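You operate a simulated robot arm through the tools that you are given. There is no shell and no other tool.

You run a simulated robot arm. Do the job below in one go: nothing can be reset, and whatever is moved stays where it is left.

JOB
Blot the blue proof from the dryer: DRY goes to the pass tray, WET to the hold tray.
Fine: wind the used strip on first; one blot.
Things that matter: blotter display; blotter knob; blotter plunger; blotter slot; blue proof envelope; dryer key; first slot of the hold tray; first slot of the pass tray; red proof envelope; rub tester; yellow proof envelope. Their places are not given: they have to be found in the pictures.

It is judged by the outcome, as a careful person would: the job done as asked, and still so three seconds after it is handed in. It fails if anything else is knocked over, pushed out of place, dropped, spilled or broken.

ROBOT AND FRAMES
A 7-joint arm with a two-finger parallel gripper, fixed in place. Base frame: the origin is on the floor under the middle of its stand, x ahead of it, y to its left, z up; the work surface is at about z = 0.78. Lengths are in m, angles in degrees, forces in N, time in s.
It reaches about 1.147 m from its shoulder. Its first joint turns from -166.0 to 166.0 degrees. Payload 3.43 kg.
Tool frame: the origin (TCP) lies between the finger pads and is the grasp point; the fingertips stand 0.03 m ahead of it; z points along the fingers, y is the line along which they close. The gripper opens to 0.094 m. The fingers are 0.028 m wide and 0.01 m thick; the gripper's body (0.05 by 0.096 m) begins 0.055 m behind the TCP.
Orientation is told as [roll, pitch, yaw] about the base's x, y, z axes, in that order, counted from this pose: with the fingers straight down and closing along the base's y, the tool's x points along the base's -x, its y along +y and its z along -z.

CONTROLS
- The arm moves only by the tool play_rows. Its argument "increments" is a list of rows, each a list of 7 numbers: the turn, a rotation vector about the base's x, y, z in degrees, then the shift along the base's x, y, z in m, then the finger opening in m, from 0 to 0.094. In form: [[wx, wy, wz, dx, dy, dz, gripper], ...]. A call has 1 to 20 rows; each row shifts and turns the commanded pose from where the row before left it. Each row takes 0.2 s and may step no farther than 0.05 m and 8.6 degrees from the row before; otherwise, or with a gripper value out of range, the whole call is refused. Where a pose cannot be reached the arm comes as near as it can. A force on the tool above 40 N (or 10 N above the force at the start of the call, whichever is more), or a blocked arm, ends the call early, and 0.2 s more pass. The fingers move at their own pace (about 0.045 m/s each) and stop on an object; they squeeze with about 43 N. The grip force told is the motor's: it shows also when the fingers shut on nothing. Time passes only in rows, and 0.2 s behind the last, so rows that do not move let the fingers close. It gives the time, the measured TCP pose, the force on the tool (base axes), the opening and the grip force at its end, in the units of the frame above (readings bear some noise), with the torque about the TCP (base axes, N m) and any sound that the robot's microphone picked up, and new pictures: "show" is both (left out), scene, wrist or none.
- Cameras (640 x 400 px; columns grow to the right, rows downward): "scene" is fixed at [0.223, 0.4871, 1.3755]; the picture's right is [-0.32, -0.95, 0.00], its down [-0.65, 0.22, -0.73] and it looks along [0.69, -0.23, -0.68] (base axes); focal length 269 px, centre (320, 200). "wrist" rides on the gripper at [0.076, 0.014, -0.103] in the tool frame; the picture's right is [-0.18, 0.98, 0.00], its down [-0.75, -0.14, -0.64] and it looks along [-0.63, -0.12, 0.77] (tool axes); focal length 243 px, centre (320, 200).
- pixel_to_xyz(camera, pixels): for up to 12 pixels [column, row] of the newest picture of that camera ("zoom" is the newest enlarged one), the place [x, y, z] in the base frame of the surface seen there, good to about 0.003 m, but the place of the scene camera against the robot may be out by one fixed shift of up to 0.025 m in any direction. It takes no simulated time.
- enlarge(camera, box): a new picture of the part [left, top, right, bottom] of that camera's present view, enlarged. It takes no simulated time.
- finish_job(): hands the job in; it is judged then, once.

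Leave the gripper open and the arm clear of the work at the hand-in unless told otherwise.

The tools are called after "Emit:" as a command line: name --pt "numbers of a row" for each row, then --argument value for the rest, lists and objects as JSON in quotes. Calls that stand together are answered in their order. play_rows: Moves the arm, as the interface text tells. Its arguments: {"type":"object","properties":{"increments":{"type":"array"},"show":{"type":"string","enum":["both","scene","wrist","none"]}},"required":["increments"]} The other tools are called the same way: pixel_to_xyz (camera, pixels) gives the place of the surface under pixels of a picture; enlarge (camera, box) takes an enlarged picture of a part of a camera's view; finish_job () hands the job in.

At the start:

```text
time: 0.0
tcp_pos: [0.5798, 0.3223, 1.168]
ee_rot: [-0.1, 0.1, 0.1]
wrist_force: [0.5, -0.3, 0.2]
wrist_torque: [-0.01, 0.0, -0.03]
gripper_width: 0.0939
finger_force: 0.2
```

scene: 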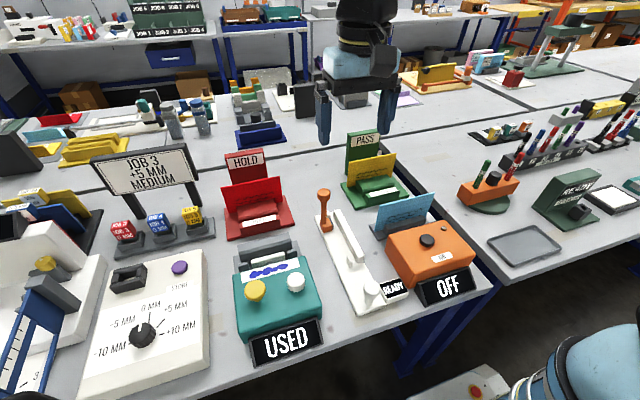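
wrist: 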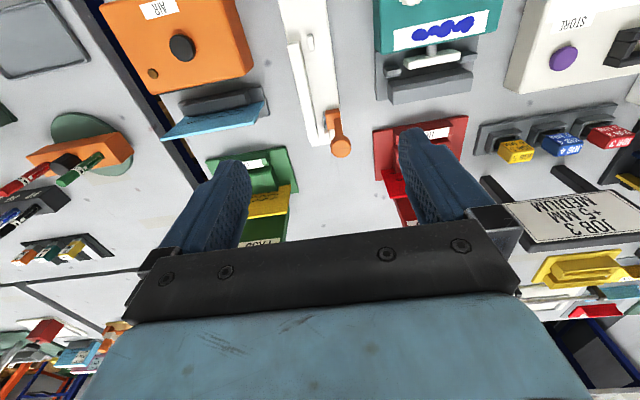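

I see a teal machine showing "USED" (the blotter), an orange box showing "OFF" (perhaps the dryer) with a blue envelope behind it, a white lever device showing "READY" (perhaps the rub tester), and the HOLD and PASS trays. I'll enlarge these parts to read them.

Emit:
enlarge --camera "scene" --box '[220, 220, 340, 370]'

Emit:
enlarge --camera "scene" --box '[310, 180, 480, 310]'

Emit:
enlarge --camera "scene" --box '[210, 120, 420, 250]'

Emit:
enlarge --camera "wrist" --box '[100, 0, 500, 250]'

```text
2.67 times, centred on (280, 295) of scene
```

zoom: 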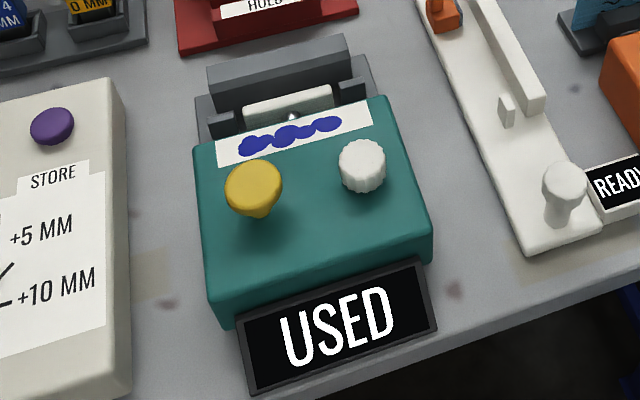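

```text
3.08 times, centred on (395, 245) of scene
```

zoom: 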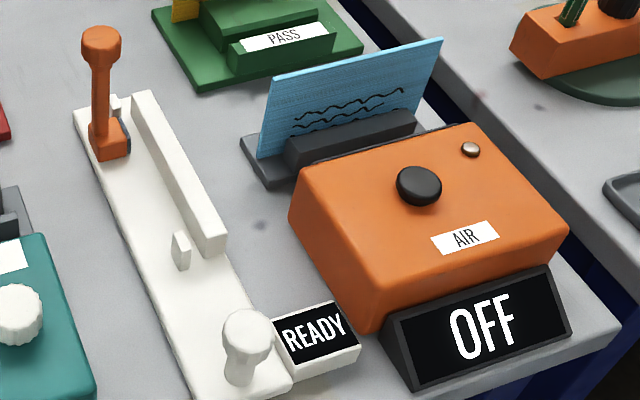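

```text
3.05 times, centred on (315, 185) of scene
```

zoom: 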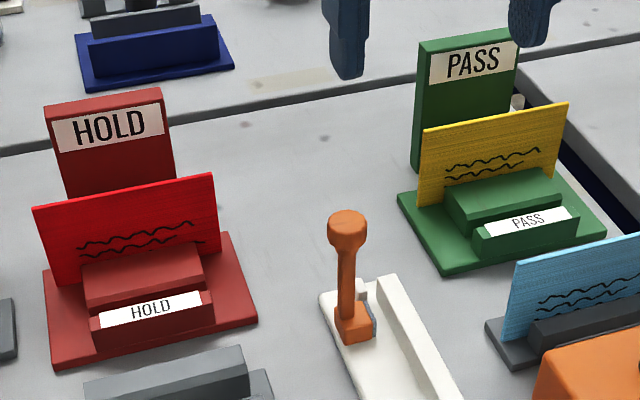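

```text
1.60 times, centred on (300, 125) of wrist
```

zoom: 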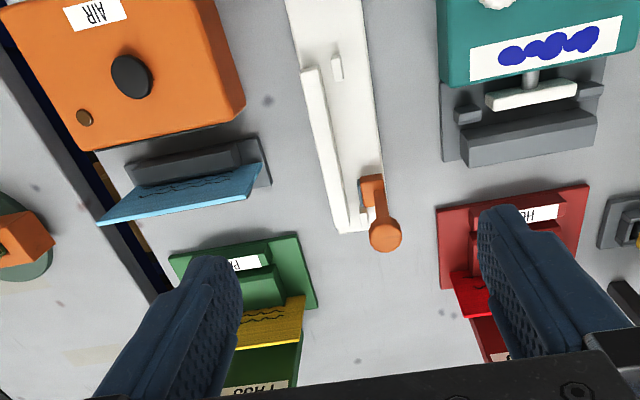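

The blotter's strip is used; the blue proof stands in the dryer's rest. I'll measure places through the wrist camera, which carries no fixed shift, and compare with the scene camera.

Emit:
pixel_to_xyz --camera "wrist" --pixels '[[163, 138], [264, 103], [240, 105], [182, 47], [332, 107], [335, 125], [430, 55], [432, 30], [428, 88], [260, 162], [270, 200], [437, 132]]'

Emit:
pixel_to_xyz --camera "scene" --pixels '[[254, 291], [296, 282], [380, 225], [430, 197], [405, 210], [428, 240], [268, 180], [375, 168], [290, 342], [265, 245], [262, 218], [379, 193]]'

```text
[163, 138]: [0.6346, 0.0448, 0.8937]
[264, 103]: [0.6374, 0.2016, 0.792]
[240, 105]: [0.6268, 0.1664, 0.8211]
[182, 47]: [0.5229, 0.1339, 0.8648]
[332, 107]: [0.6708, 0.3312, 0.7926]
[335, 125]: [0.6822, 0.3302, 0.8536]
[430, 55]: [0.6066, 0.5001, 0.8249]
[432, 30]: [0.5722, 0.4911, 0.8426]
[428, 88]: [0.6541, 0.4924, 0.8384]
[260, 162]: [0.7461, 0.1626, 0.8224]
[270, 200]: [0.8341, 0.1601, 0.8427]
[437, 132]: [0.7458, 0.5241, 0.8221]
```

```text
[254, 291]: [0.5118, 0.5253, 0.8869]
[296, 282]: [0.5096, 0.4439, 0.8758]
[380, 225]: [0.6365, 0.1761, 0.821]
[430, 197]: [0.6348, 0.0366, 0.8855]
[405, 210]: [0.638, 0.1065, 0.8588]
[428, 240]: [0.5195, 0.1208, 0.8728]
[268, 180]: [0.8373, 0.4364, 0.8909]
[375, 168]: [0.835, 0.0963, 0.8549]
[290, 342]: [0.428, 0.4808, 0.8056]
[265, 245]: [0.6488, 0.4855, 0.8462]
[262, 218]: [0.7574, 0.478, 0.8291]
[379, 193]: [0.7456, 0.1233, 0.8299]
```

The apparatus all faces -x, and the blue envelope lies in a plane across x at about x=0.636, y≈0.04–0.19. I'll move the arm back and left at a safe height to look closely at the blotter with the wrist camera.

Emit:
play_rows --pt "0 0 0 -0.032 0.028 -0.014 0.094" --pt "0 0 0 -0.032 0.028 -0.014 0.094" --pt "0 0 0 -0.032 0.028 -0.014 0.094" --pt "0 0 0 -0.032 0.028 -0.014 0.094" --pt "0 0 0 -0.032 0.028 -0.014 0.094"

```text
time: 1.2
tcp_pos: [0.4196, 0.4606, 1.0978]
ee_rot: [0.0, -0.1, -0.1]
wrist_force: [-0.4, -0.5, -0.5]
wrist_torque: [0.05, 0.03, 0.0]
gripper_width: 0.094
finger_force: 0.0
```

scene: 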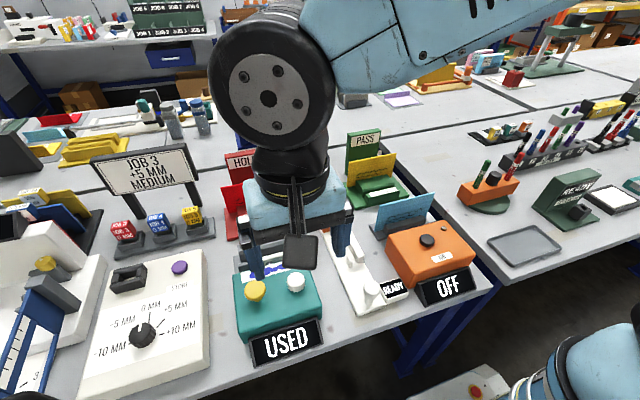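
wrist: 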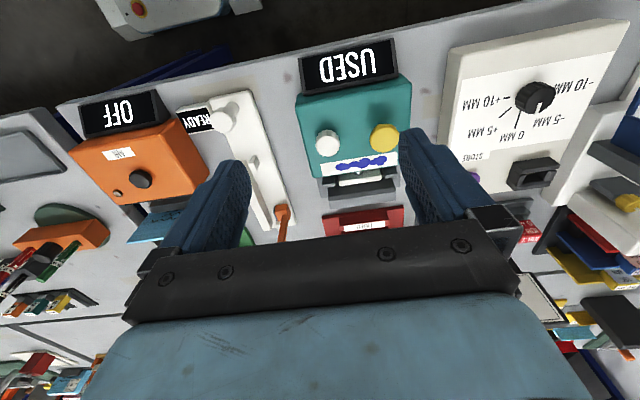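

Now the blotter is near the top centre of the wrist view. I'll enlarge it there and the envelope's rest, and measure the knob, plunger and slot.

Emit:
enlarge --camera "wrist" --box '[285, 30, 445, 235]'

Emit:
pixel_to_xyz --camera "wrist" --pixels '[[327, 138], [316, 140], [338, 140], [384, 134], [370, 136], [399, 136], [350, 115], [358, 180], [350, 178], [358, 192], [395, 180], [322, 185]]'

```text
1.95 times, centred on (365, 132) of wrist
```

zoom: 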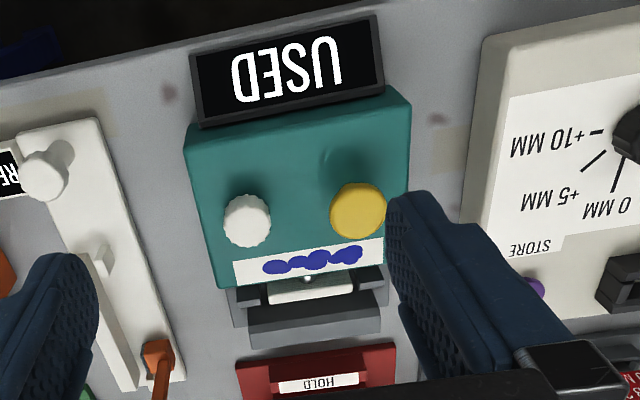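

```text
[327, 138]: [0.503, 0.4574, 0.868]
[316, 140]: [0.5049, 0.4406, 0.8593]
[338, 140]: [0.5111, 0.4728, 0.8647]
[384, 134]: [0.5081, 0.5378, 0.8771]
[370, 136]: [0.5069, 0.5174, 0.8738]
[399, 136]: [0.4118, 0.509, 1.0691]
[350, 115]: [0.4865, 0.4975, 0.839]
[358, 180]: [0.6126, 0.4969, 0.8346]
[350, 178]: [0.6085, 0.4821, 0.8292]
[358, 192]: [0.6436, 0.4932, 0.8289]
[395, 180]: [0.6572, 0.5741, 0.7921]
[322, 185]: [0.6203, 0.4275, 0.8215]
```

The knob (white, fluted) is at about (0.506, 0.456, 0.866) and the yellow plunger at (0.510, 0.530, 0.877). Next I'll look more steeply down into the blotter slot.

Emit:
play_rows --pt "0 0 0 0.04 0.0 -0.015 0.094" --pt "0 0 0 0.04 0.0 -0.015 0.094" --pt "0 0 0 0.04 0.0 -0.015 0.094" --pt "0 0 0 0.04 0.0 -0.015 0.094" --show "wrist"

Emit:
enlarge --camera "wrist" --box '[240, 0, 480, 150]'

```text
time: 2.2
tcp_pos: [0.5795, 0.4624, 1.036]
ee_rot: [-0.1, 0.0, 0.0]
wrist_force: [-0.8, -0.2, 1.3]
wrist_torque: [0.0, -0.02, 0.01]
gripper_width: 0.094
finger_force: 0.1
```

wrist: 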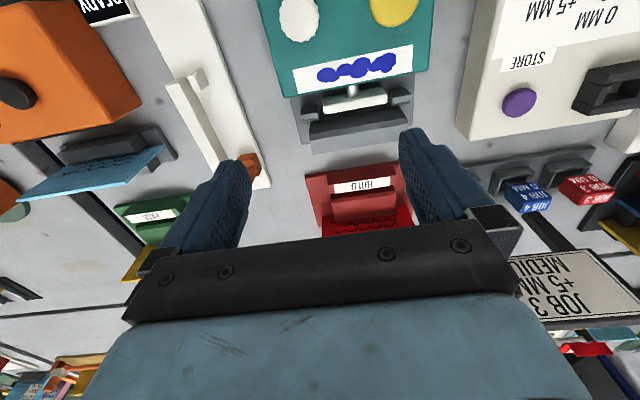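

```text
2.67 times, centred on (360, 75) of wrist
```

zoom: 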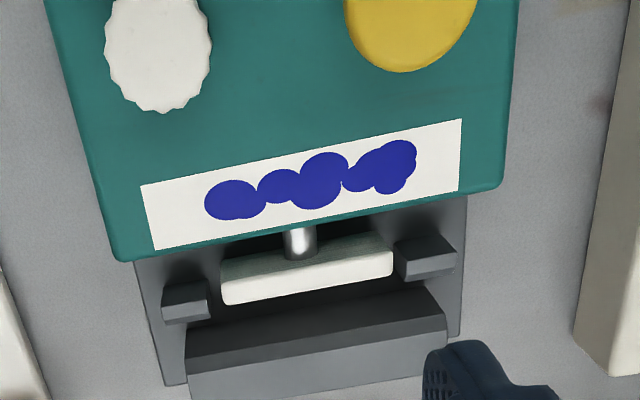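

Here the slot shows: pad and two lugs on the near (-x) side, the grey wall on the far side. I'll measure the slot edges.

Emit:
pixel_to_xyz --camera "zoom" --pixels '[[165, 302], [210, 312], [185, 290], [425, 248], [458, 262], [230, 290], [390, 265], [190, 355], [435, 292], [190, 372], [445, 310], [310, 318]]'

Emit:
pixel_to_xyz --camera "wrist" --pixels '[[310, 122], [330, 118], [400, 103], [404, 112], [315, 135], [404, 120], [358, 112], [305, 108], [310, 117], [400, 99], [410, 97], [350, 95]]'

```text
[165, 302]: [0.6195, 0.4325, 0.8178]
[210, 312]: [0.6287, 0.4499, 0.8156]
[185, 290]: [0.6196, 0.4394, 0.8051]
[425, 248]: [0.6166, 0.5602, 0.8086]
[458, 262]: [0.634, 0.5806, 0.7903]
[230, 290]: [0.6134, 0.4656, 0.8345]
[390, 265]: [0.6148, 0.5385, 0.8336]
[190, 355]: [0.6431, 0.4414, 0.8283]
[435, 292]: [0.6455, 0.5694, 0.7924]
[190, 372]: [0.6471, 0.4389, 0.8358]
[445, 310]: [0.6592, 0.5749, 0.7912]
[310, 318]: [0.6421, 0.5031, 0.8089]
```

```text
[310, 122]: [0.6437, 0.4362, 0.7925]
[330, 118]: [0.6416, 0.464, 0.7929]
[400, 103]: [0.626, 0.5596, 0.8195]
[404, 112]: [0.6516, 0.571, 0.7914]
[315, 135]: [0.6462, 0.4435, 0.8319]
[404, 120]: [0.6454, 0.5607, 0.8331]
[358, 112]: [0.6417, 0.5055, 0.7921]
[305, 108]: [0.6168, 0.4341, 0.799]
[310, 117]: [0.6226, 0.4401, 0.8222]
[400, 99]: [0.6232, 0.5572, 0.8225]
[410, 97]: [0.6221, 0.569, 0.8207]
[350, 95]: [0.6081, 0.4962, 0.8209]
```

The slot is about x 0.628–0.642, centre y≈0.505, floor z≈0.792. Now I'll slide the arm over at the same height to look at the dryer's rest and the blue envelope.

Emit:
play_rows --pt "0 0 0 -0.01 -0.045 0.01 0.094" --pt "0 0 0 -0.01 -0.045 0.01 0.094" --pt "0 0 0 0 -0.045 0 0.094" --pt "0 0 0 0 -0.045 0 0.094" --pt "0 0 0 0 -0.045 0 0.094" --pt "0 0 0 0 -0.045 0 0.094" --pt "0 0 0 0 -0.045 0 0.094" --show "wrist"

Emit:
enlarge --camera "wrist" --box '[220, 0, 460, 150]'

```text
time: 3.8
tcp_pos: [0.5589, 0.1461, 1.0609]
ee_rot: [0.0, 0.0, 0.0]
wrist_force: [0.6, 0.1, 0.1]
wrist_torque: [0.0, 0.02, 0.03]
gripper_width: 0.0937
finger_force: 0.0
```

wrist: 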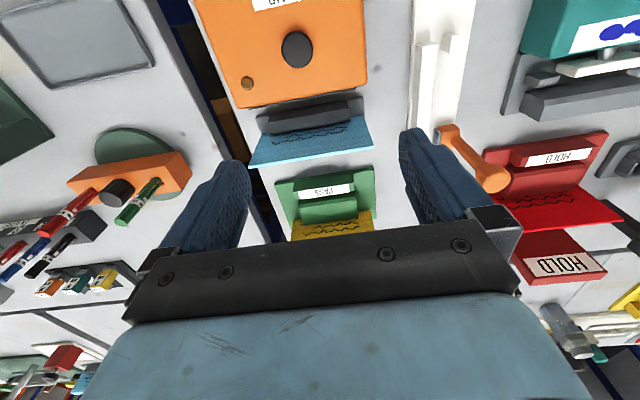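

```text
2.67 times, centred on (340, 75) of wrist
```

zoom: 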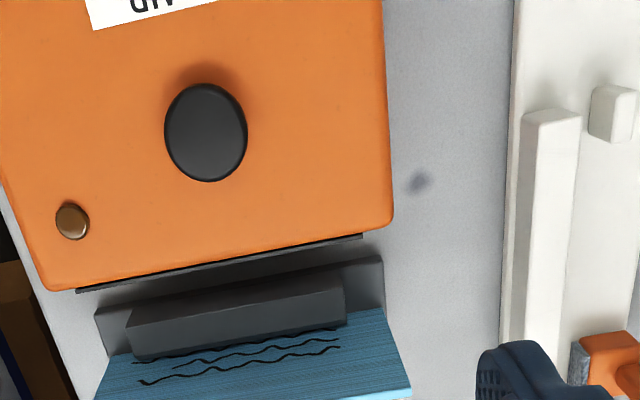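

Emit:
pixel_to_xyz --camera "wrist" --pixels '[[249, 167], [373, 150], [310, 159], [365, 117], [257, 135], [310, 120], [310, 110], [310, 128], [285, 128], [297, 50], [330, 90], [340, 99]]'

Emit:
enlarge --camera "wrist" --box '[250, 95, 410, 250]'

```text
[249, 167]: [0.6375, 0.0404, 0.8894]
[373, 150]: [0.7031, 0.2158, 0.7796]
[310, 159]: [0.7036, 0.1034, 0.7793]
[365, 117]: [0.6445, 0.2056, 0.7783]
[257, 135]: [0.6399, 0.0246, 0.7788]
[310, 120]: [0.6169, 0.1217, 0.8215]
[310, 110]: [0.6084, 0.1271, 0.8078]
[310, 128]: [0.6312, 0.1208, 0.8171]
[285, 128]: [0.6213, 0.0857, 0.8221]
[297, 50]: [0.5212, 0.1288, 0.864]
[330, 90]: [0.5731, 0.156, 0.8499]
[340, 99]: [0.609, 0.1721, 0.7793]
```

```text
2.58 times, centred on (330, 172) of wrist
```

zoom: 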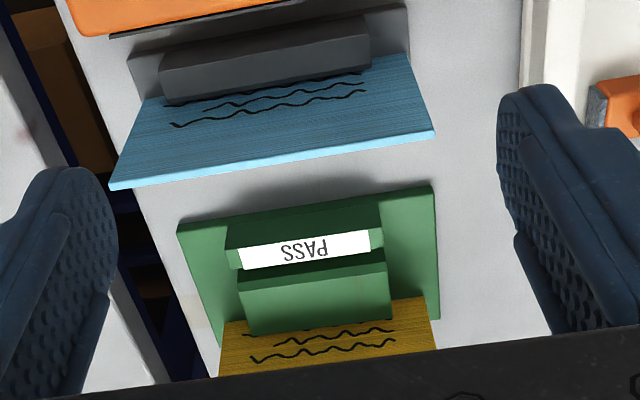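

Emit:
pixel_to_xyz --camera "zoom" --pixels '[[118, 182], [428, 130], [270, 157], [270, 140], [270, 100], [145, 100], [405, 60], [265, 60], [305, 285], [305, 268], [310, 305], [305, 230]]'

```text
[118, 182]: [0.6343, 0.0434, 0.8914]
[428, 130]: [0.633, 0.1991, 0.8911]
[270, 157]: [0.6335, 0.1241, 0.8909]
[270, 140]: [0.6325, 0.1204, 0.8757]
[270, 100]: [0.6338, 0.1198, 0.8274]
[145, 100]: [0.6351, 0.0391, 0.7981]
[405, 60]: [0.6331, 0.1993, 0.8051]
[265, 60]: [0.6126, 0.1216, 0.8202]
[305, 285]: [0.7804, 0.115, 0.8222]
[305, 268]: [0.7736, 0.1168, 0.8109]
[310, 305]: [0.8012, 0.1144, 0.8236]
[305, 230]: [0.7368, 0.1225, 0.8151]
```

The blue envelope is upright: front face x≈0.633, y 0.041–0.199, top z≈0.891. Now I'll move forward to look steeply into the pass tray's first slot.

Emit:
play_rows --pt "0 0 0 0.045 0.0 0.0 0.094" --pt "0 0 0 0.045 0.0 0.0 0.094" --pt "0 0 0 0.045 0.0 0.0 0.094" --show "wrist"

Emit:
enlarge --camera "wrist" --box '[240, 0, 420, 160]'

```text
time: 4.6
tcp_pos: [0.6898, 0.1469, 1.0605]
ee_rot: [-0.1, 0.1, 0.1]
wrist_force: [-0.8, -0.9, 0.4]
wrist_torque: [0.01, -0.04, -0.01]
gripper_width: 0.094
finger_force: 0.1
```

wrist: 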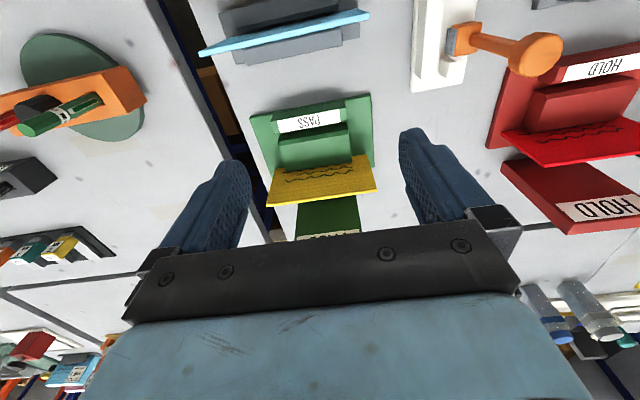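

```text
2.50 times, centred on (330, 80) of wrist
```

zoom: 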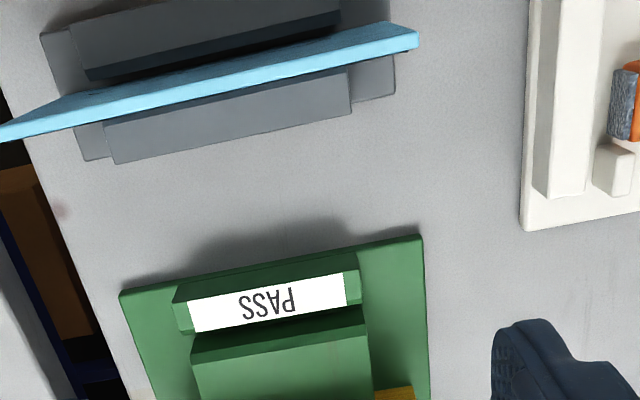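

The dryer rest has front and back bars, so the proof must be lifted straight up. I'll measure the pass tray's first slot and the rest.

Emit:
pixel_to_xyz --camera "zoom" --pixels '[[270, 268], [270, 300], [270, 315], [270, 322], [270, 332], [270, 342], [270, 352], [180, 330], [360, 300], [200, 355], [365, 325], [230, 120]]'

Emit:
enlarge --camera "wrist" --box '[490, 30, 640, 170]'

```text
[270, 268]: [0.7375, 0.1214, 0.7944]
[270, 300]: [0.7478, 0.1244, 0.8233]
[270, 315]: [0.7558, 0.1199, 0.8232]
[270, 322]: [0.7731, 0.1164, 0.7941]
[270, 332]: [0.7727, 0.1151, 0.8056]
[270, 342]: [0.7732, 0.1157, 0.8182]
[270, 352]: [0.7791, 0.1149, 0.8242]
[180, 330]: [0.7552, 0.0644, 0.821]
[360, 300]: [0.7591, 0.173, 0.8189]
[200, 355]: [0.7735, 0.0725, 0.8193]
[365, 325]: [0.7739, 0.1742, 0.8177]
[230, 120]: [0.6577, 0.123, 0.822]
```

```text
2.86 times, centred on (565, 100) of wrist
```

zoom: 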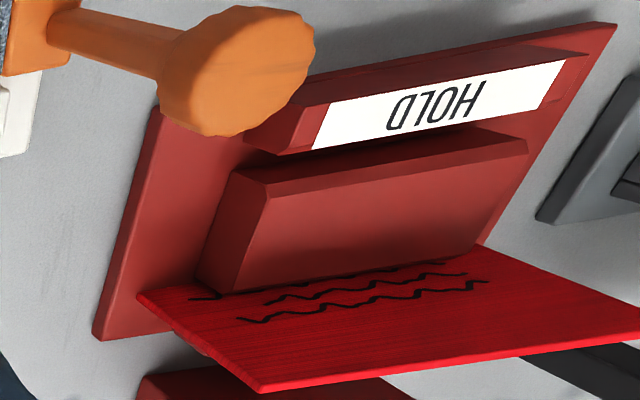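

The pass tray's first slot lies between x≈0.758 and 0.773, floor z≈0.794, centre y≈0.119. Now the hold tray.

Emit:
play_rows --pt "0 0 0 0.0 0.048 0.0 0.094" --pt "0 0 0 0.0 0.048 0.0 0.094" --pt "0 0 0 0.0 0.048 0.0 0.094" --pt "0 0 0 0.0 0.048 0.0 0.094" --pt "0 0 0 0.0 0.048 0.0 0.094" --pt "0 0 0 0.0 0.048 0.0 0.094" --pt "0 0 0 0.0 0.048 0.0 0.094" --show "wrist"

Emit:
enlarge --camera "wrist" --box '[240, 0, 440, 200]'

```text
time: 6.2
tcp_pos: [0.6947, 0.4837, 1.0575]
ee_rot: [0.1, 0.1, -0.1]
wrist_force: [-0.2, -0.4, 0.8]
wrist_torque: [0.03, 0.03, 0.0]
gripper_width: 0.0941
finger_force: 0.2
```

wrist: 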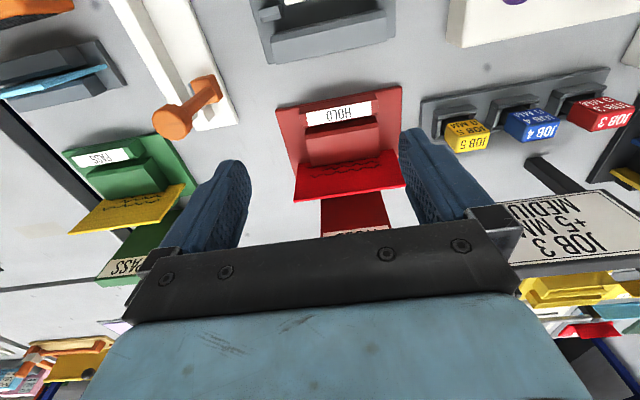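

```text
2.00 times, centred on (340, 100) of wrist
```

zoom: 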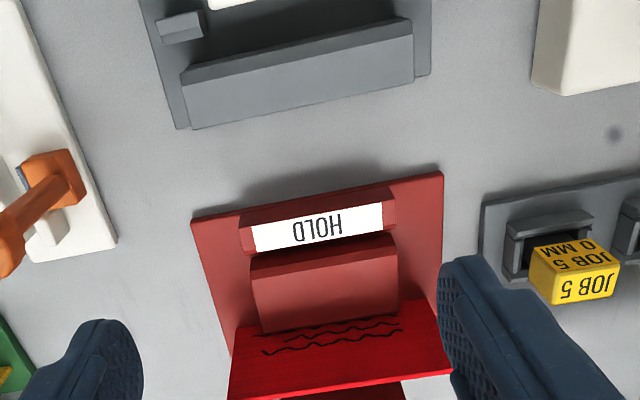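

Emit:
pixel_to_xyz --camera "zoom" --pixels '[[320, 240], [320, 246], [320, 252], [320, 260], [250, 253], [395, 226], [255, 265], [395, 240], [240, 375], [440, 355], [340, 390], [345, 365]]'

Emit:
pixel_to_xyz --camera "wrist" --pixels '[[350, 232], [325, 232], [388, 226], [125, 270], [150, 213], [110, 205], [175, 125], [195, 95], [205, 95], [298, 199], [404, 186], [350, 192]]'

```text
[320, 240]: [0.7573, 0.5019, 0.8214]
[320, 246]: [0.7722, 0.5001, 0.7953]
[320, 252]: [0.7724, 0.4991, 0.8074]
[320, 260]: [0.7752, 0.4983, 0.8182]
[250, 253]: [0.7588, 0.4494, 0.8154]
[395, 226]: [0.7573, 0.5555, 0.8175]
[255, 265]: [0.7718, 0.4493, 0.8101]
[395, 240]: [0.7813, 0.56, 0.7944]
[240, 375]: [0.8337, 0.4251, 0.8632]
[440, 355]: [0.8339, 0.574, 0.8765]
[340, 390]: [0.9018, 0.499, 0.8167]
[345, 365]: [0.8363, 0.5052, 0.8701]
```

```text
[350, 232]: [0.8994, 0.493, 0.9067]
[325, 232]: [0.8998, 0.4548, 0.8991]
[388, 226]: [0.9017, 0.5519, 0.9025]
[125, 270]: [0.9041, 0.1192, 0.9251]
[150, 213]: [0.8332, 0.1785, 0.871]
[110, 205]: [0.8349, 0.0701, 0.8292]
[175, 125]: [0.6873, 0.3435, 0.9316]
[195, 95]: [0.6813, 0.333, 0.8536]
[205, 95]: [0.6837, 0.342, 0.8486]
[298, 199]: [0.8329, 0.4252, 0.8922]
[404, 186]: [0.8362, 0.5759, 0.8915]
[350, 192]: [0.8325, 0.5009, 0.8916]
```

The hold tray's first slot is x≈0.758–0.772, y centre≈0.502; the red proof stands in the second slot. All slots are known. Now to wind the strip: I'll move above the white knob, at a safe height, to locate it precisely.

Emit:
play_rows --pt "0 0 0 -0.038 -0.0055 -0.01 0.094" --pt "0 0 0 -0.038 -0.0055 -0.01 0.094" --pt "0 0 0 -0.038 -0.0055 -0.01 0.094" --pt "0 0 0 -0.038 -0.0055 -0.01 0.094" --pt "0 0 0 -0.036 -0.0055 -0.02 0.094"

Emit:
enlarge --camera "wrist" --box '[220, 20, 460, 180]'

```text
time: 7.4
tcp_pos: [0.5074, 0.4597, 0.9995]
ee_rot: [-0.1, 0.1, 0.0]
wrist_force: [0.2, 0.3, -0.7]
wrist_torque: [0.05, 0.03, 0.02]
gripper_width: 0.0939
finger_force: 0.1
```

scene: 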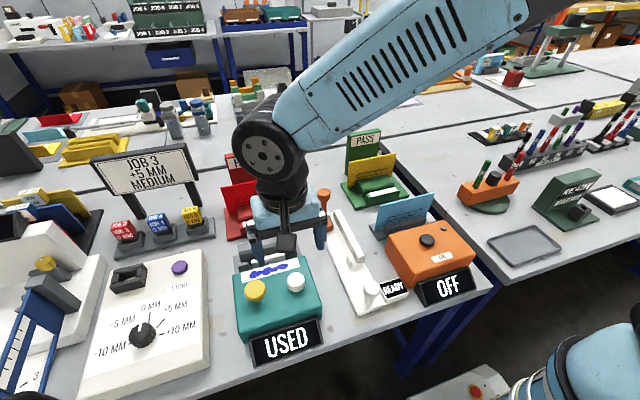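
wrist: 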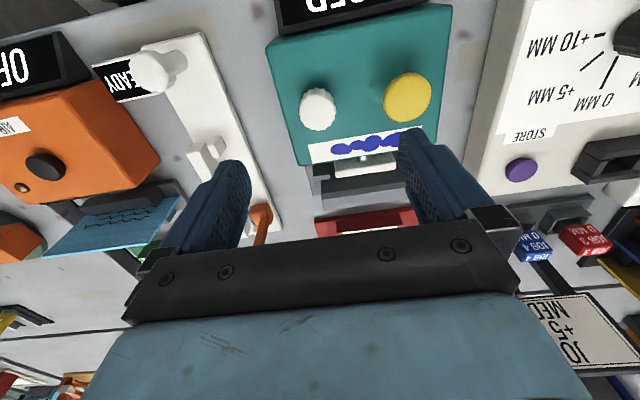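

```text
2.50 times, centred on (340, 100) of wrist
```

zoom: 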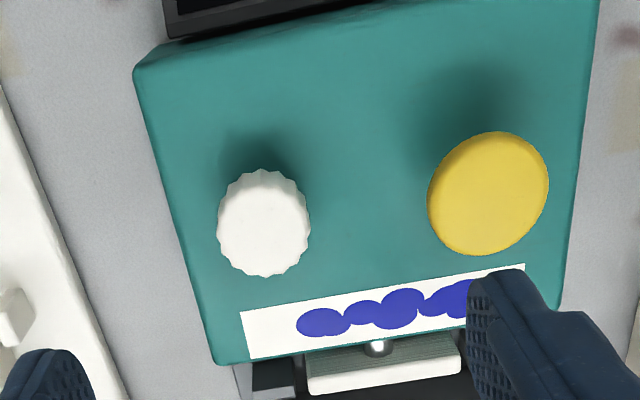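

Emit:
pixel_to_xyz --camera "zoom" --pixels '[[263, 220], [222, 225], [305, 215], [260, 175], [265, 270], [488, 190], [435, 200], [543, 185], [490, 138], [488, 250], [350, 200], [400, 120]]'

Emit:
enlarge --camera "wrist" --box '[285, 75, 365, 140]'

```text
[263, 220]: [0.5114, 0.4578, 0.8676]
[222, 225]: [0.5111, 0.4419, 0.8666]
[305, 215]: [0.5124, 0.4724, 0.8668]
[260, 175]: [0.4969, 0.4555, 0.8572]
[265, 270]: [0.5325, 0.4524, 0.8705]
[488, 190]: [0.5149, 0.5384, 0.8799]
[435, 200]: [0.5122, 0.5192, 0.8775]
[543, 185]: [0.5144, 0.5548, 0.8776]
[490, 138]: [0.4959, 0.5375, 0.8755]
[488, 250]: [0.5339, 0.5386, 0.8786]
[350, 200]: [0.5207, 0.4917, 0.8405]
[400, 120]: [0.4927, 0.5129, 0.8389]
```

```text
6.15 times, centred on (325, 108) of wrist
```

zoom: 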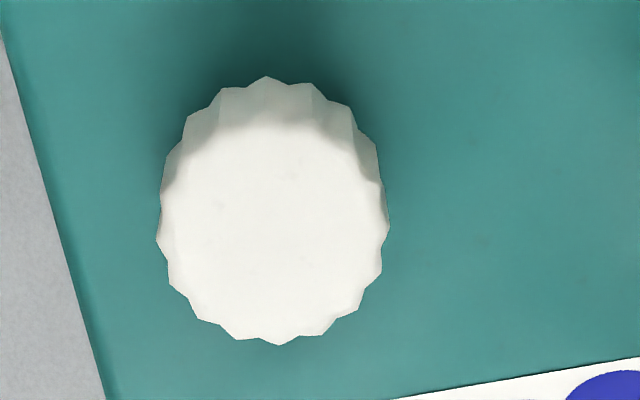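

The knob's centre is about (0.515, 0.457), radius ≈0.017, top z≈0.868; the box top is z≈0.840. I'll narrow the fingers to 0.06, go down so that the fingertips stop about 6 mm above the box top, with the fingers either side of the knob along y.

Emit:
play_rows --pt "0 0 0 0.004 -0.0015 -0.02 0.06" --pt "0 0 0 0.0036 -0.0012 -0.03 0.06" --pt "0 0 0 0 0 -0.03 0.06" --pt "0 0 0 0 0 -0.02 0.06" --pt "0 0 0 0 0 0 0.06"

Emit:
enlarge --camera "wrist" --box '[220, 60, 460, 240]'

```text
time: 8.6
tcp_pos: [0.5137, 0.4535, 0.8973]
ee_rot: [0.0, 0.0, -0.1]
wrist_force: [0.3, -0.5, 0.0]
wrist_torque: [0.04, -0.03, 0.0]
gripper_width: 0.0598
finger_force: 0.0
```

scene: 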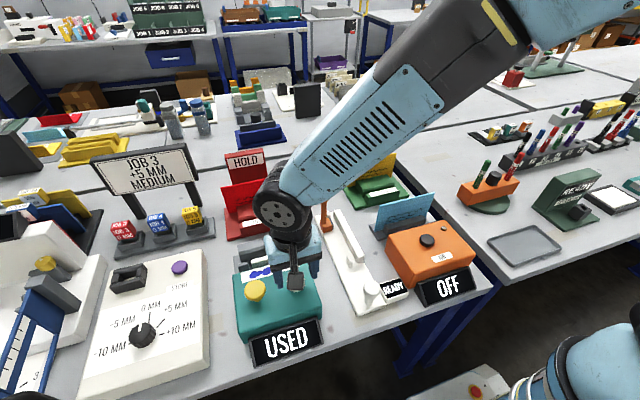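
wrist: 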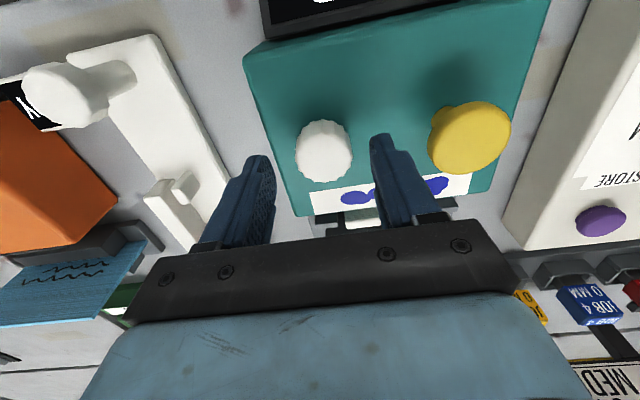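

```text
2.22 times, centred on (340, 150) of wrist
```

zoom: 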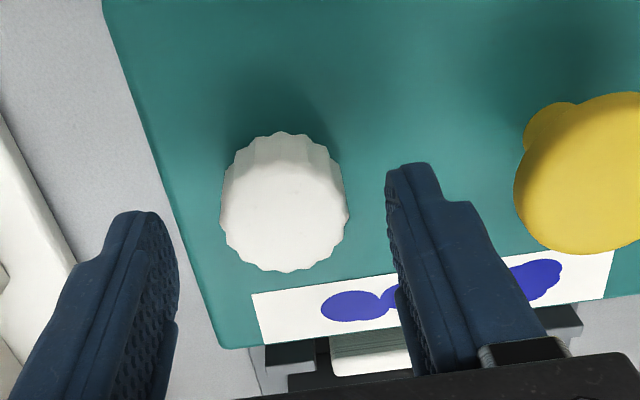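

Emit:
pixel_to_xyz --camera "zoom" --pixels '[[285, 220], [225, 215], [345, 210], [285, 268], [285, 178], [570, 175], [520, 185], [635, 170], [570, 250], [570, 110], [400, 180], [165, 225]]'

```text
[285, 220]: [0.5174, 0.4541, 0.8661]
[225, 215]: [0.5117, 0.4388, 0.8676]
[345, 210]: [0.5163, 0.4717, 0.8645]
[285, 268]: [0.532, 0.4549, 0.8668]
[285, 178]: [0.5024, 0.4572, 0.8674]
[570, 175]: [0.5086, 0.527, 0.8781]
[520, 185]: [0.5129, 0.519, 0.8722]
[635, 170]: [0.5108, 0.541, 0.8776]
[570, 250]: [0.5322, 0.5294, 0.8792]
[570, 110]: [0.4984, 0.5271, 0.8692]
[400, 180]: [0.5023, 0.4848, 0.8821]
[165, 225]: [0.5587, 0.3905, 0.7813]
```

The knob's centre now reads about (0.516, 0.455). I'll shift 2 mm, go down 22 mm and close on the knob.

Emit:
play_rows --pt "0 0 0 0.002 0.002 -0.012 0.06" --pt "0 0 0 0 0 -0.01 0.06" --pt "0 0 0 0 0 0 0.03" --pt "0 0 0 0 0 0 0.03" --pt "0 0 0 0 0 0 0.028"

```text
time: 9.8
tcp_pos: [0.5151, 0.4548, 0.8762]
ee_rot: [0.0, 0.0, 0.0]
wrist_force: [0.0, 3.9, -2.2]
wrist_torque: [0.21, -0.23, -0.02]
gripper_width: 0.0356
finger_force: 41.2
```

scene: 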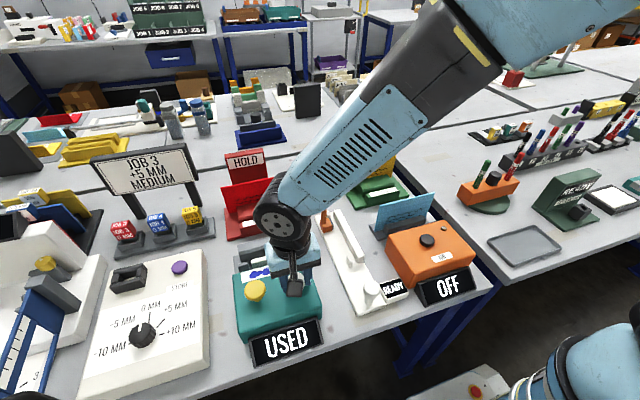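
wrist: 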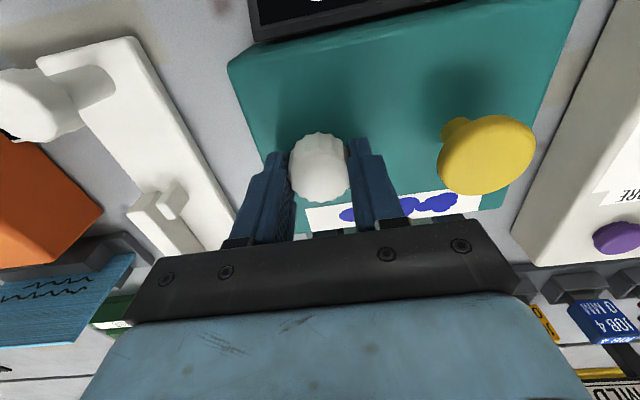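

The knob is held (opening 0.036, side force small). I'll turn it clockwise seen from above, 4 rows of -8°, and watch the display, strip and torque.

Emit:
play_rows --pt "0 0 -8 0 0 0 0.028" --pt "0 0 -8 0 0 0 0.028" --pt "0 0 -8 0 0 0 0.028" --pt "0 0 -8 0 0 0 0.028"

```text
time: 10.8
tcp_pos: [0.5155, 0.4549, 0.8757]
ee_rot: [-0.2, 0.1, -32.0]
wrist_force: [5.0, 4.3, -17.3]
wrist_torque: [0.01, -0.72, 0.0]
gripper_width: 0.0355
finger_force: 45.3
```

scene: 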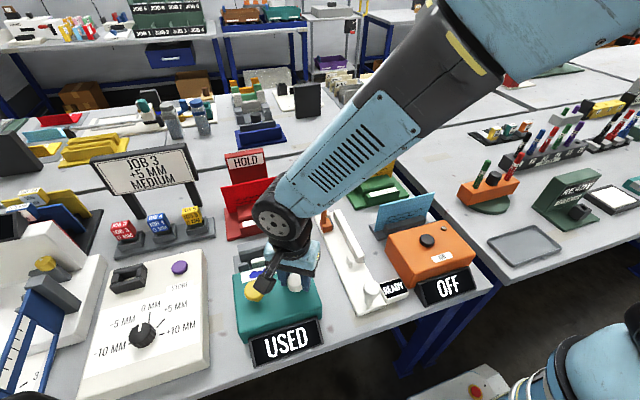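
wrist: 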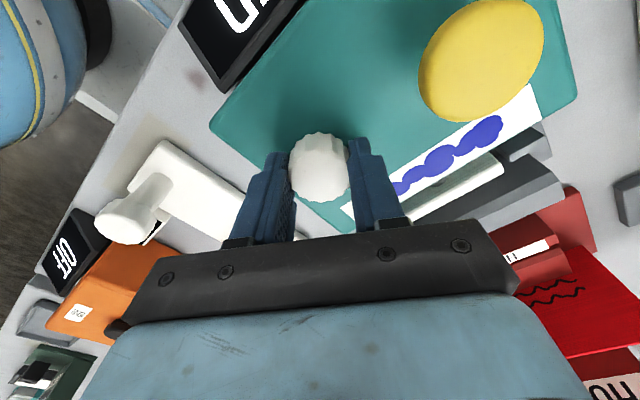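

The knob turns with the fingers; the display still reads USED. I'll turn on another 32°.

Emit:
play_rows --pt "0 0 -8 0 0 0 0.028" --pt "0 0 -8 0 0 0 0.028" --pt "0 0 -8 0 0 0 0.028" --pt "0 0 -8 0 0 0 0.028" --pt "0 0 0 0 0 0 0.028"

```text
time: 12.0
tcp_pos: [0.5152, 0.4558, 0.8761]
ee_rot: [-0.1, 0.0, -64.1]
wrist_force: [6.0, -4.6, -16.4]
wrist_torque: [-0.33, -0.47, 0.0]
gripper_width: 0.0355
finger_force: 45.3
```

scene: 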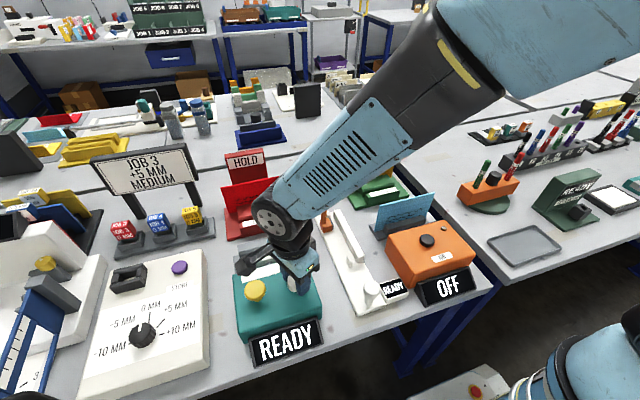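
wrist: 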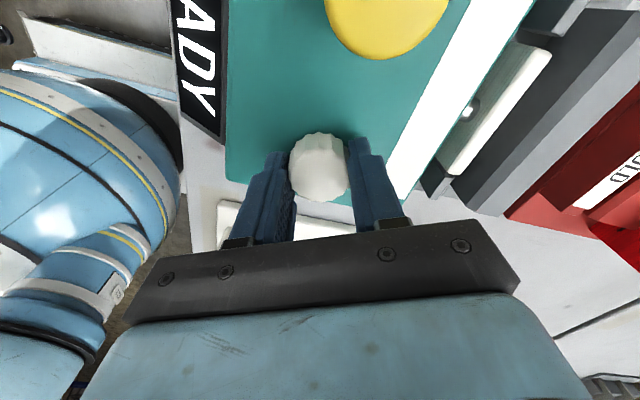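

The display now reads READY and the strip is clean white. I'll let go of the knob, rise straight up, and look.

Emit:
play_rows --pt "0 0 0 0 0 0 0.06" --pt "0 0 0 0 0 0 0.06" --pt "0 0 0 0 0 0.02 0.06" --pt "0 0 0 0 0 0.04 0.06" --pt "0 0 0 0 0 0.04 0.06" --pt "0 0 0 0 0 0.04 0.06" --pt "0 0 0 0 0 0.03 0.06"

```text
time: 13.6
tcp_pos: [0.5154, 0.4534, 1.0474]
ee_rot: [-0.1, 0.0, -63.9]
wrist_force: [-0.3, 0.5, 0.4]
wrist_torque: [0.01, 0.01, -0.01]
gripper_width: 0.0599
finger_force: 0.1
```

scene: 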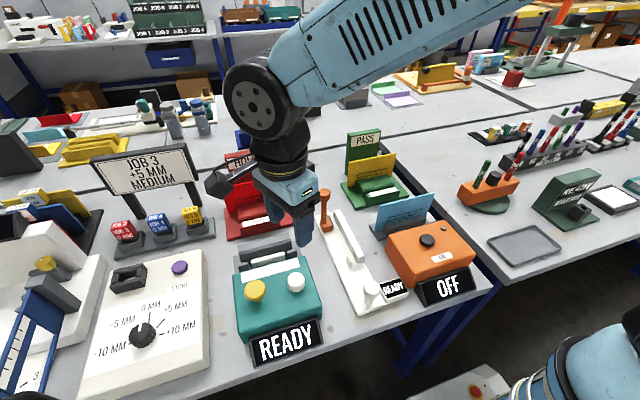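
wrist: 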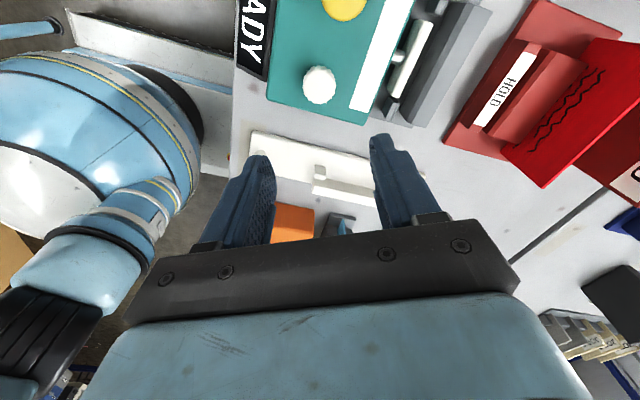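

The knob is released and READY stays. Now I'll turn the tool the rest of the way to yaw -90 (fingers closing along x) while travelling high over to above the blue envelope.

Emit:
play_rows --pt "0 0 -6.5 0.0149 -0.0419 0 0.06" --pt "0 0 -6.5 0.0149 -0.0419 0 0.06" --pt "0 0 -6.5 0.0149 -0.0419 0 0.06" --pt "0 0 -6.5 0.0149 -0.0419 0 0.06" --pt "0 0 0 0.0149 -0.0419 0 0.06" --pt "0 0 0 0.0149 -0.0419 0 0.06" --pt "0 0 0 0.0149 -0.0419 0 0.06" --pt "0 0 0 0.0149 -0.0418 0 0.06" --pt "0 0 0 0 0 0 0.06" --pt "0 0 0 0 0 0 0.06"

```text
time: 15.8
tcp_pos: [0.6335, 0.1194, 1.0461]
ee_rot: [0.1, -0.1, -90.0]
wrist_force: [-0.1, 0.3, 0.1]
wrist_torque: [-0.01, -0.04, -0.02]
gripper_width: 0.06
finger_force: 0.0
```

scene: 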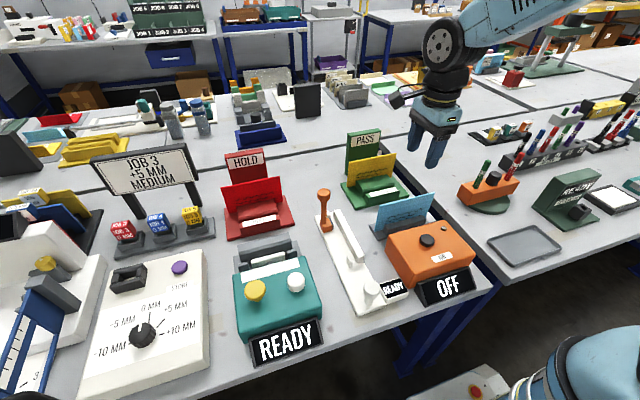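
wrist: 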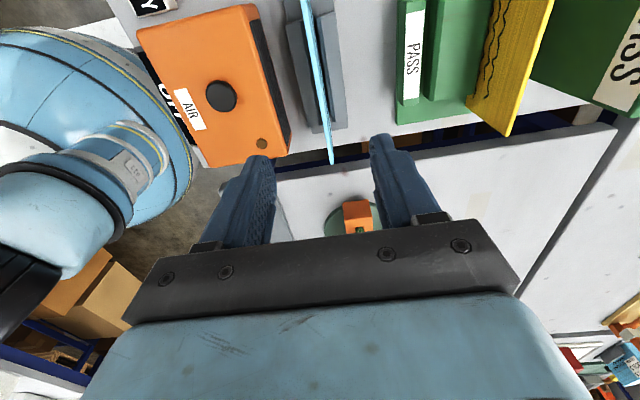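

The envelope's top edge shows as a thin strip at columns 300–333. I'll enlarge and measure it and the dryer's back edge.

Emit:
enlarge --camera "wrist" --box '[240, 0, 400, 170]'

Emit:
pixel_to_xyz --camera "wrist" --pixels '[[329, 150], [326, 130], [323, 110], [318, 80], [313, 50], [308, 20], [268, 60], [275, 90], [285, 150], [222, 95], [330, 158], [320, 90]]'

```text
2.35 times, centred on (320, 85) of wrist
```

zoom: 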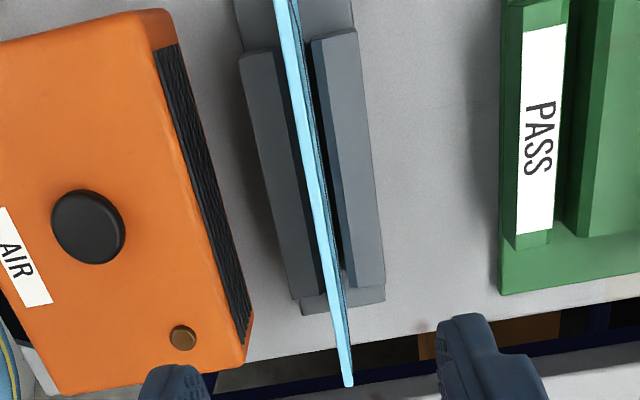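

```text
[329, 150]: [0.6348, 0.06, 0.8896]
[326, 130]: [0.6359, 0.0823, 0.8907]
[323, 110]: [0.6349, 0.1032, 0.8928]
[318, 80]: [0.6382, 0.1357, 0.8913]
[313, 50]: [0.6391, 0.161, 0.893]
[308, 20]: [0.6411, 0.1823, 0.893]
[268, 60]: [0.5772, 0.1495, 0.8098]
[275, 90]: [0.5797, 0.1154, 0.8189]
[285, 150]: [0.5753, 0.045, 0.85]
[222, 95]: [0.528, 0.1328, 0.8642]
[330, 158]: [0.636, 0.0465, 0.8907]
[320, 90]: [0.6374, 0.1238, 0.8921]
```

The tool axis projects to column 320, and the envelope's top edge crosses it at about (320, 96), so x is aligned; the edge is about 4.5 mm thick. I'll narrow the fingers to 0.036 and come down part way, then check.

Emit:
play_rows --pt "0 0 0 0 0 -0.03 0.036" --pt "0 0 0 0 0 -0.04 0.036" --pt "0 0 0 0 0 -0.03 0.036" --pt "0 0 0 0 0 -0.01 0.036" --pt "0 0 0 0 0 0 0.036"

Emit:
enlarge --camera "wrist" --box '[220, 40, 420, 200]'

```text
time: 17.0
tcp_pos: [0.6333, 0.12, 0.9354]
ee_rot: [0.1, 0.1, -89.9]
wrist_force: [0.8, 0.4, -0.6]
wrist_torque: [-0.04, -0.05, -0.04]
gripper_width: 0.0362
finger_force: 0.1
```

scene: 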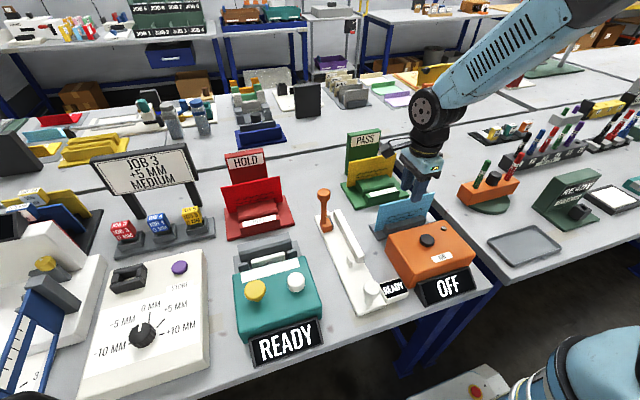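
wrist: 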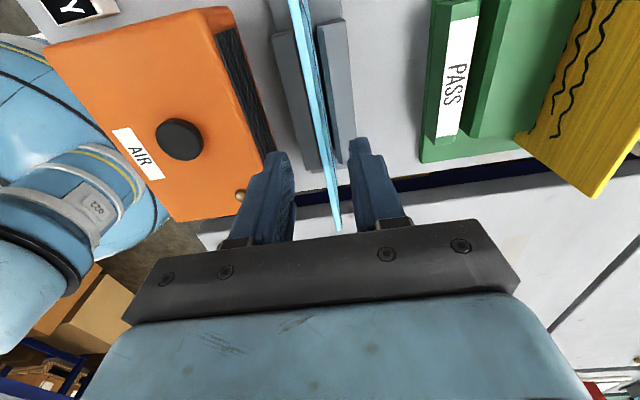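

```text
2.50 times, centred on (320, 120) of wrist
```

zoom: 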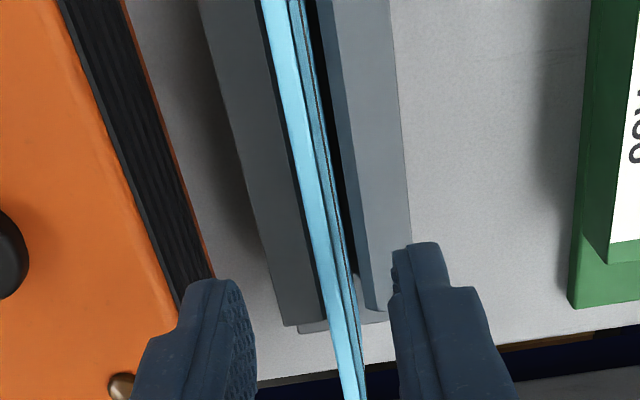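

The envelope's edge sits between the fingers at about column 322. I'll go down to TCP z≈0.873 (fingertips ≈0.843, above the rest's bars at 0.822) and close gently on it.

Emit:
play_rows --pt "0 0 0 0.001 0 -0.03 0.036" --pt "0 0 0 0 0 -0.0325 0.036" --pt "0 0 0 0 0 0 0.036" --pt "0 0 0 0 0 0 0.0" --pt "0 0 0 0 0 0 0.0" --pt "0 0 0 0 0 0 0.0"

Emit:
enlarge --camera "wrist" --box '[220, 40, 420, 240]'

```text
time: 18.4
tcp_pos: [0.6355, 0.1186, 0.8725]
ee_rot: [-0.1, 0.0, -90.0]
wrist_force: [0.3, 0.2, -0.4]
wrist_torque: [-0.01, -0.02, -0.03]
gripper_width: 0.0078
finger_force: 38.4
```

scene: 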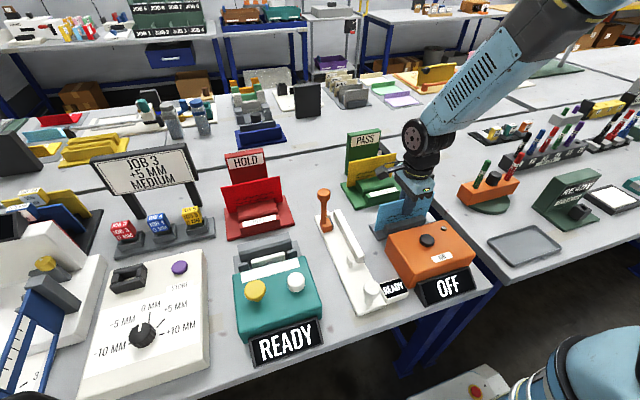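
wrist: 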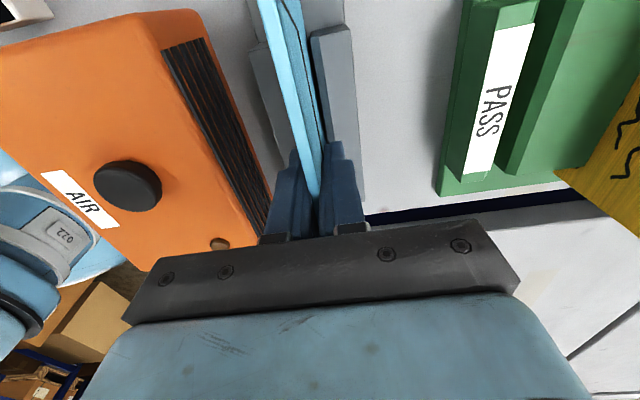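

```text
2.00 times, centred on (320, 140) of wrist
```

zoom: 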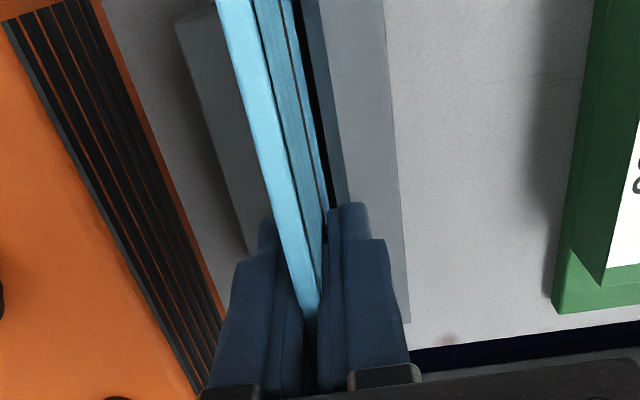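

Gripped at 7.8 mm. I'll lift straight up about 0.21 m so the envelope's bottom edge clears everything (the rub tester's lever top is about z=0.95).

Emit:
play_rows --pt "0 0 0 0 0 0.01 0.0" --pt "0 0 0 0 0 0.02 0.0" --pt "0 0 0 0 0 0.03 0.0" --pt "0 0 0 0 0 0.04 0.0" --pt "0 0 0 0 0 0.04 0.0" --pt "0 0 0 0 0 0.04 0.0" --pt "0 0 0 0 0 0.03 0.0" --pt "0 0 0 0 0 0 0.0"

Emit:
enlarge --camera "scene" --box '[330, 80, 500, 250]'

```text
time: 20.2
tcp_pos: [0.6347, 0.1182, 1.0847]
ee_rot: [-0.1, 0.0, -90.0]
wrist_force: [0.1, 0.5, 0.2]
wrist_torque: [-0.02, -0.03, 0.02]
gripper_width: 0.0076
finger_force: 42.0
```

scene: 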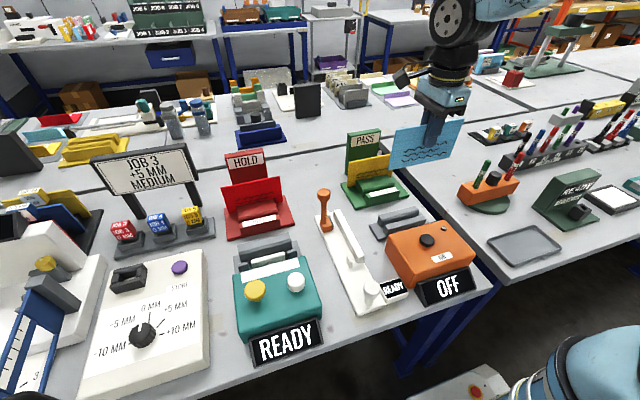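
wrist: 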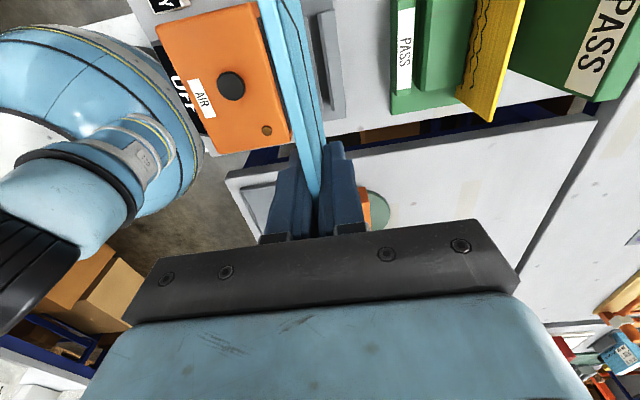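

```text
2.35 times, centred on (415, 165) of scene
```

zoom: 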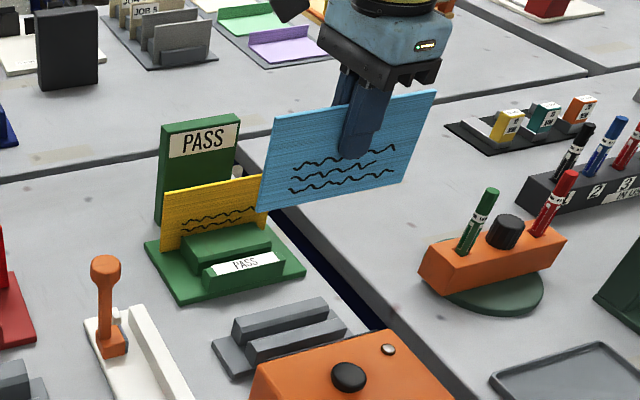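

Emit:
pixel_to_xyz --camera "zoom" --pixels '[[262, 205], [400, 182], [330, 193], [278, 122], [432, 96], [330, 112], [262, 150], [290, 330], [250, 352], [310, 350], [280, 318], [420, 140]]'

```text
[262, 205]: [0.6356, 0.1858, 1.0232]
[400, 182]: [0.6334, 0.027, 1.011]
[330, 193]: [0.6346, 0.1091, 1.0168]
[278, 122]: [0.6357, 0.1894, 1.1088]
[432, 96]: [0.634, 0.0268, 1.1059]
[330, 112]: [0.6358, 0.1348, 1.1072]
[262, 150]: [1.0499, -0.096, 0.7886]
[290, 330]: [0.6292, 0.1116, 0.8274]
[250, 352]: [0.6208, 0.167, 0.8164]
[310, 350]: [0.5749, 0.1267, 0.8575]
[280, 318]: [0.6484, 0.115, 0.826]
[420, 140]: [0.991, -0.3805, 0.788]
```

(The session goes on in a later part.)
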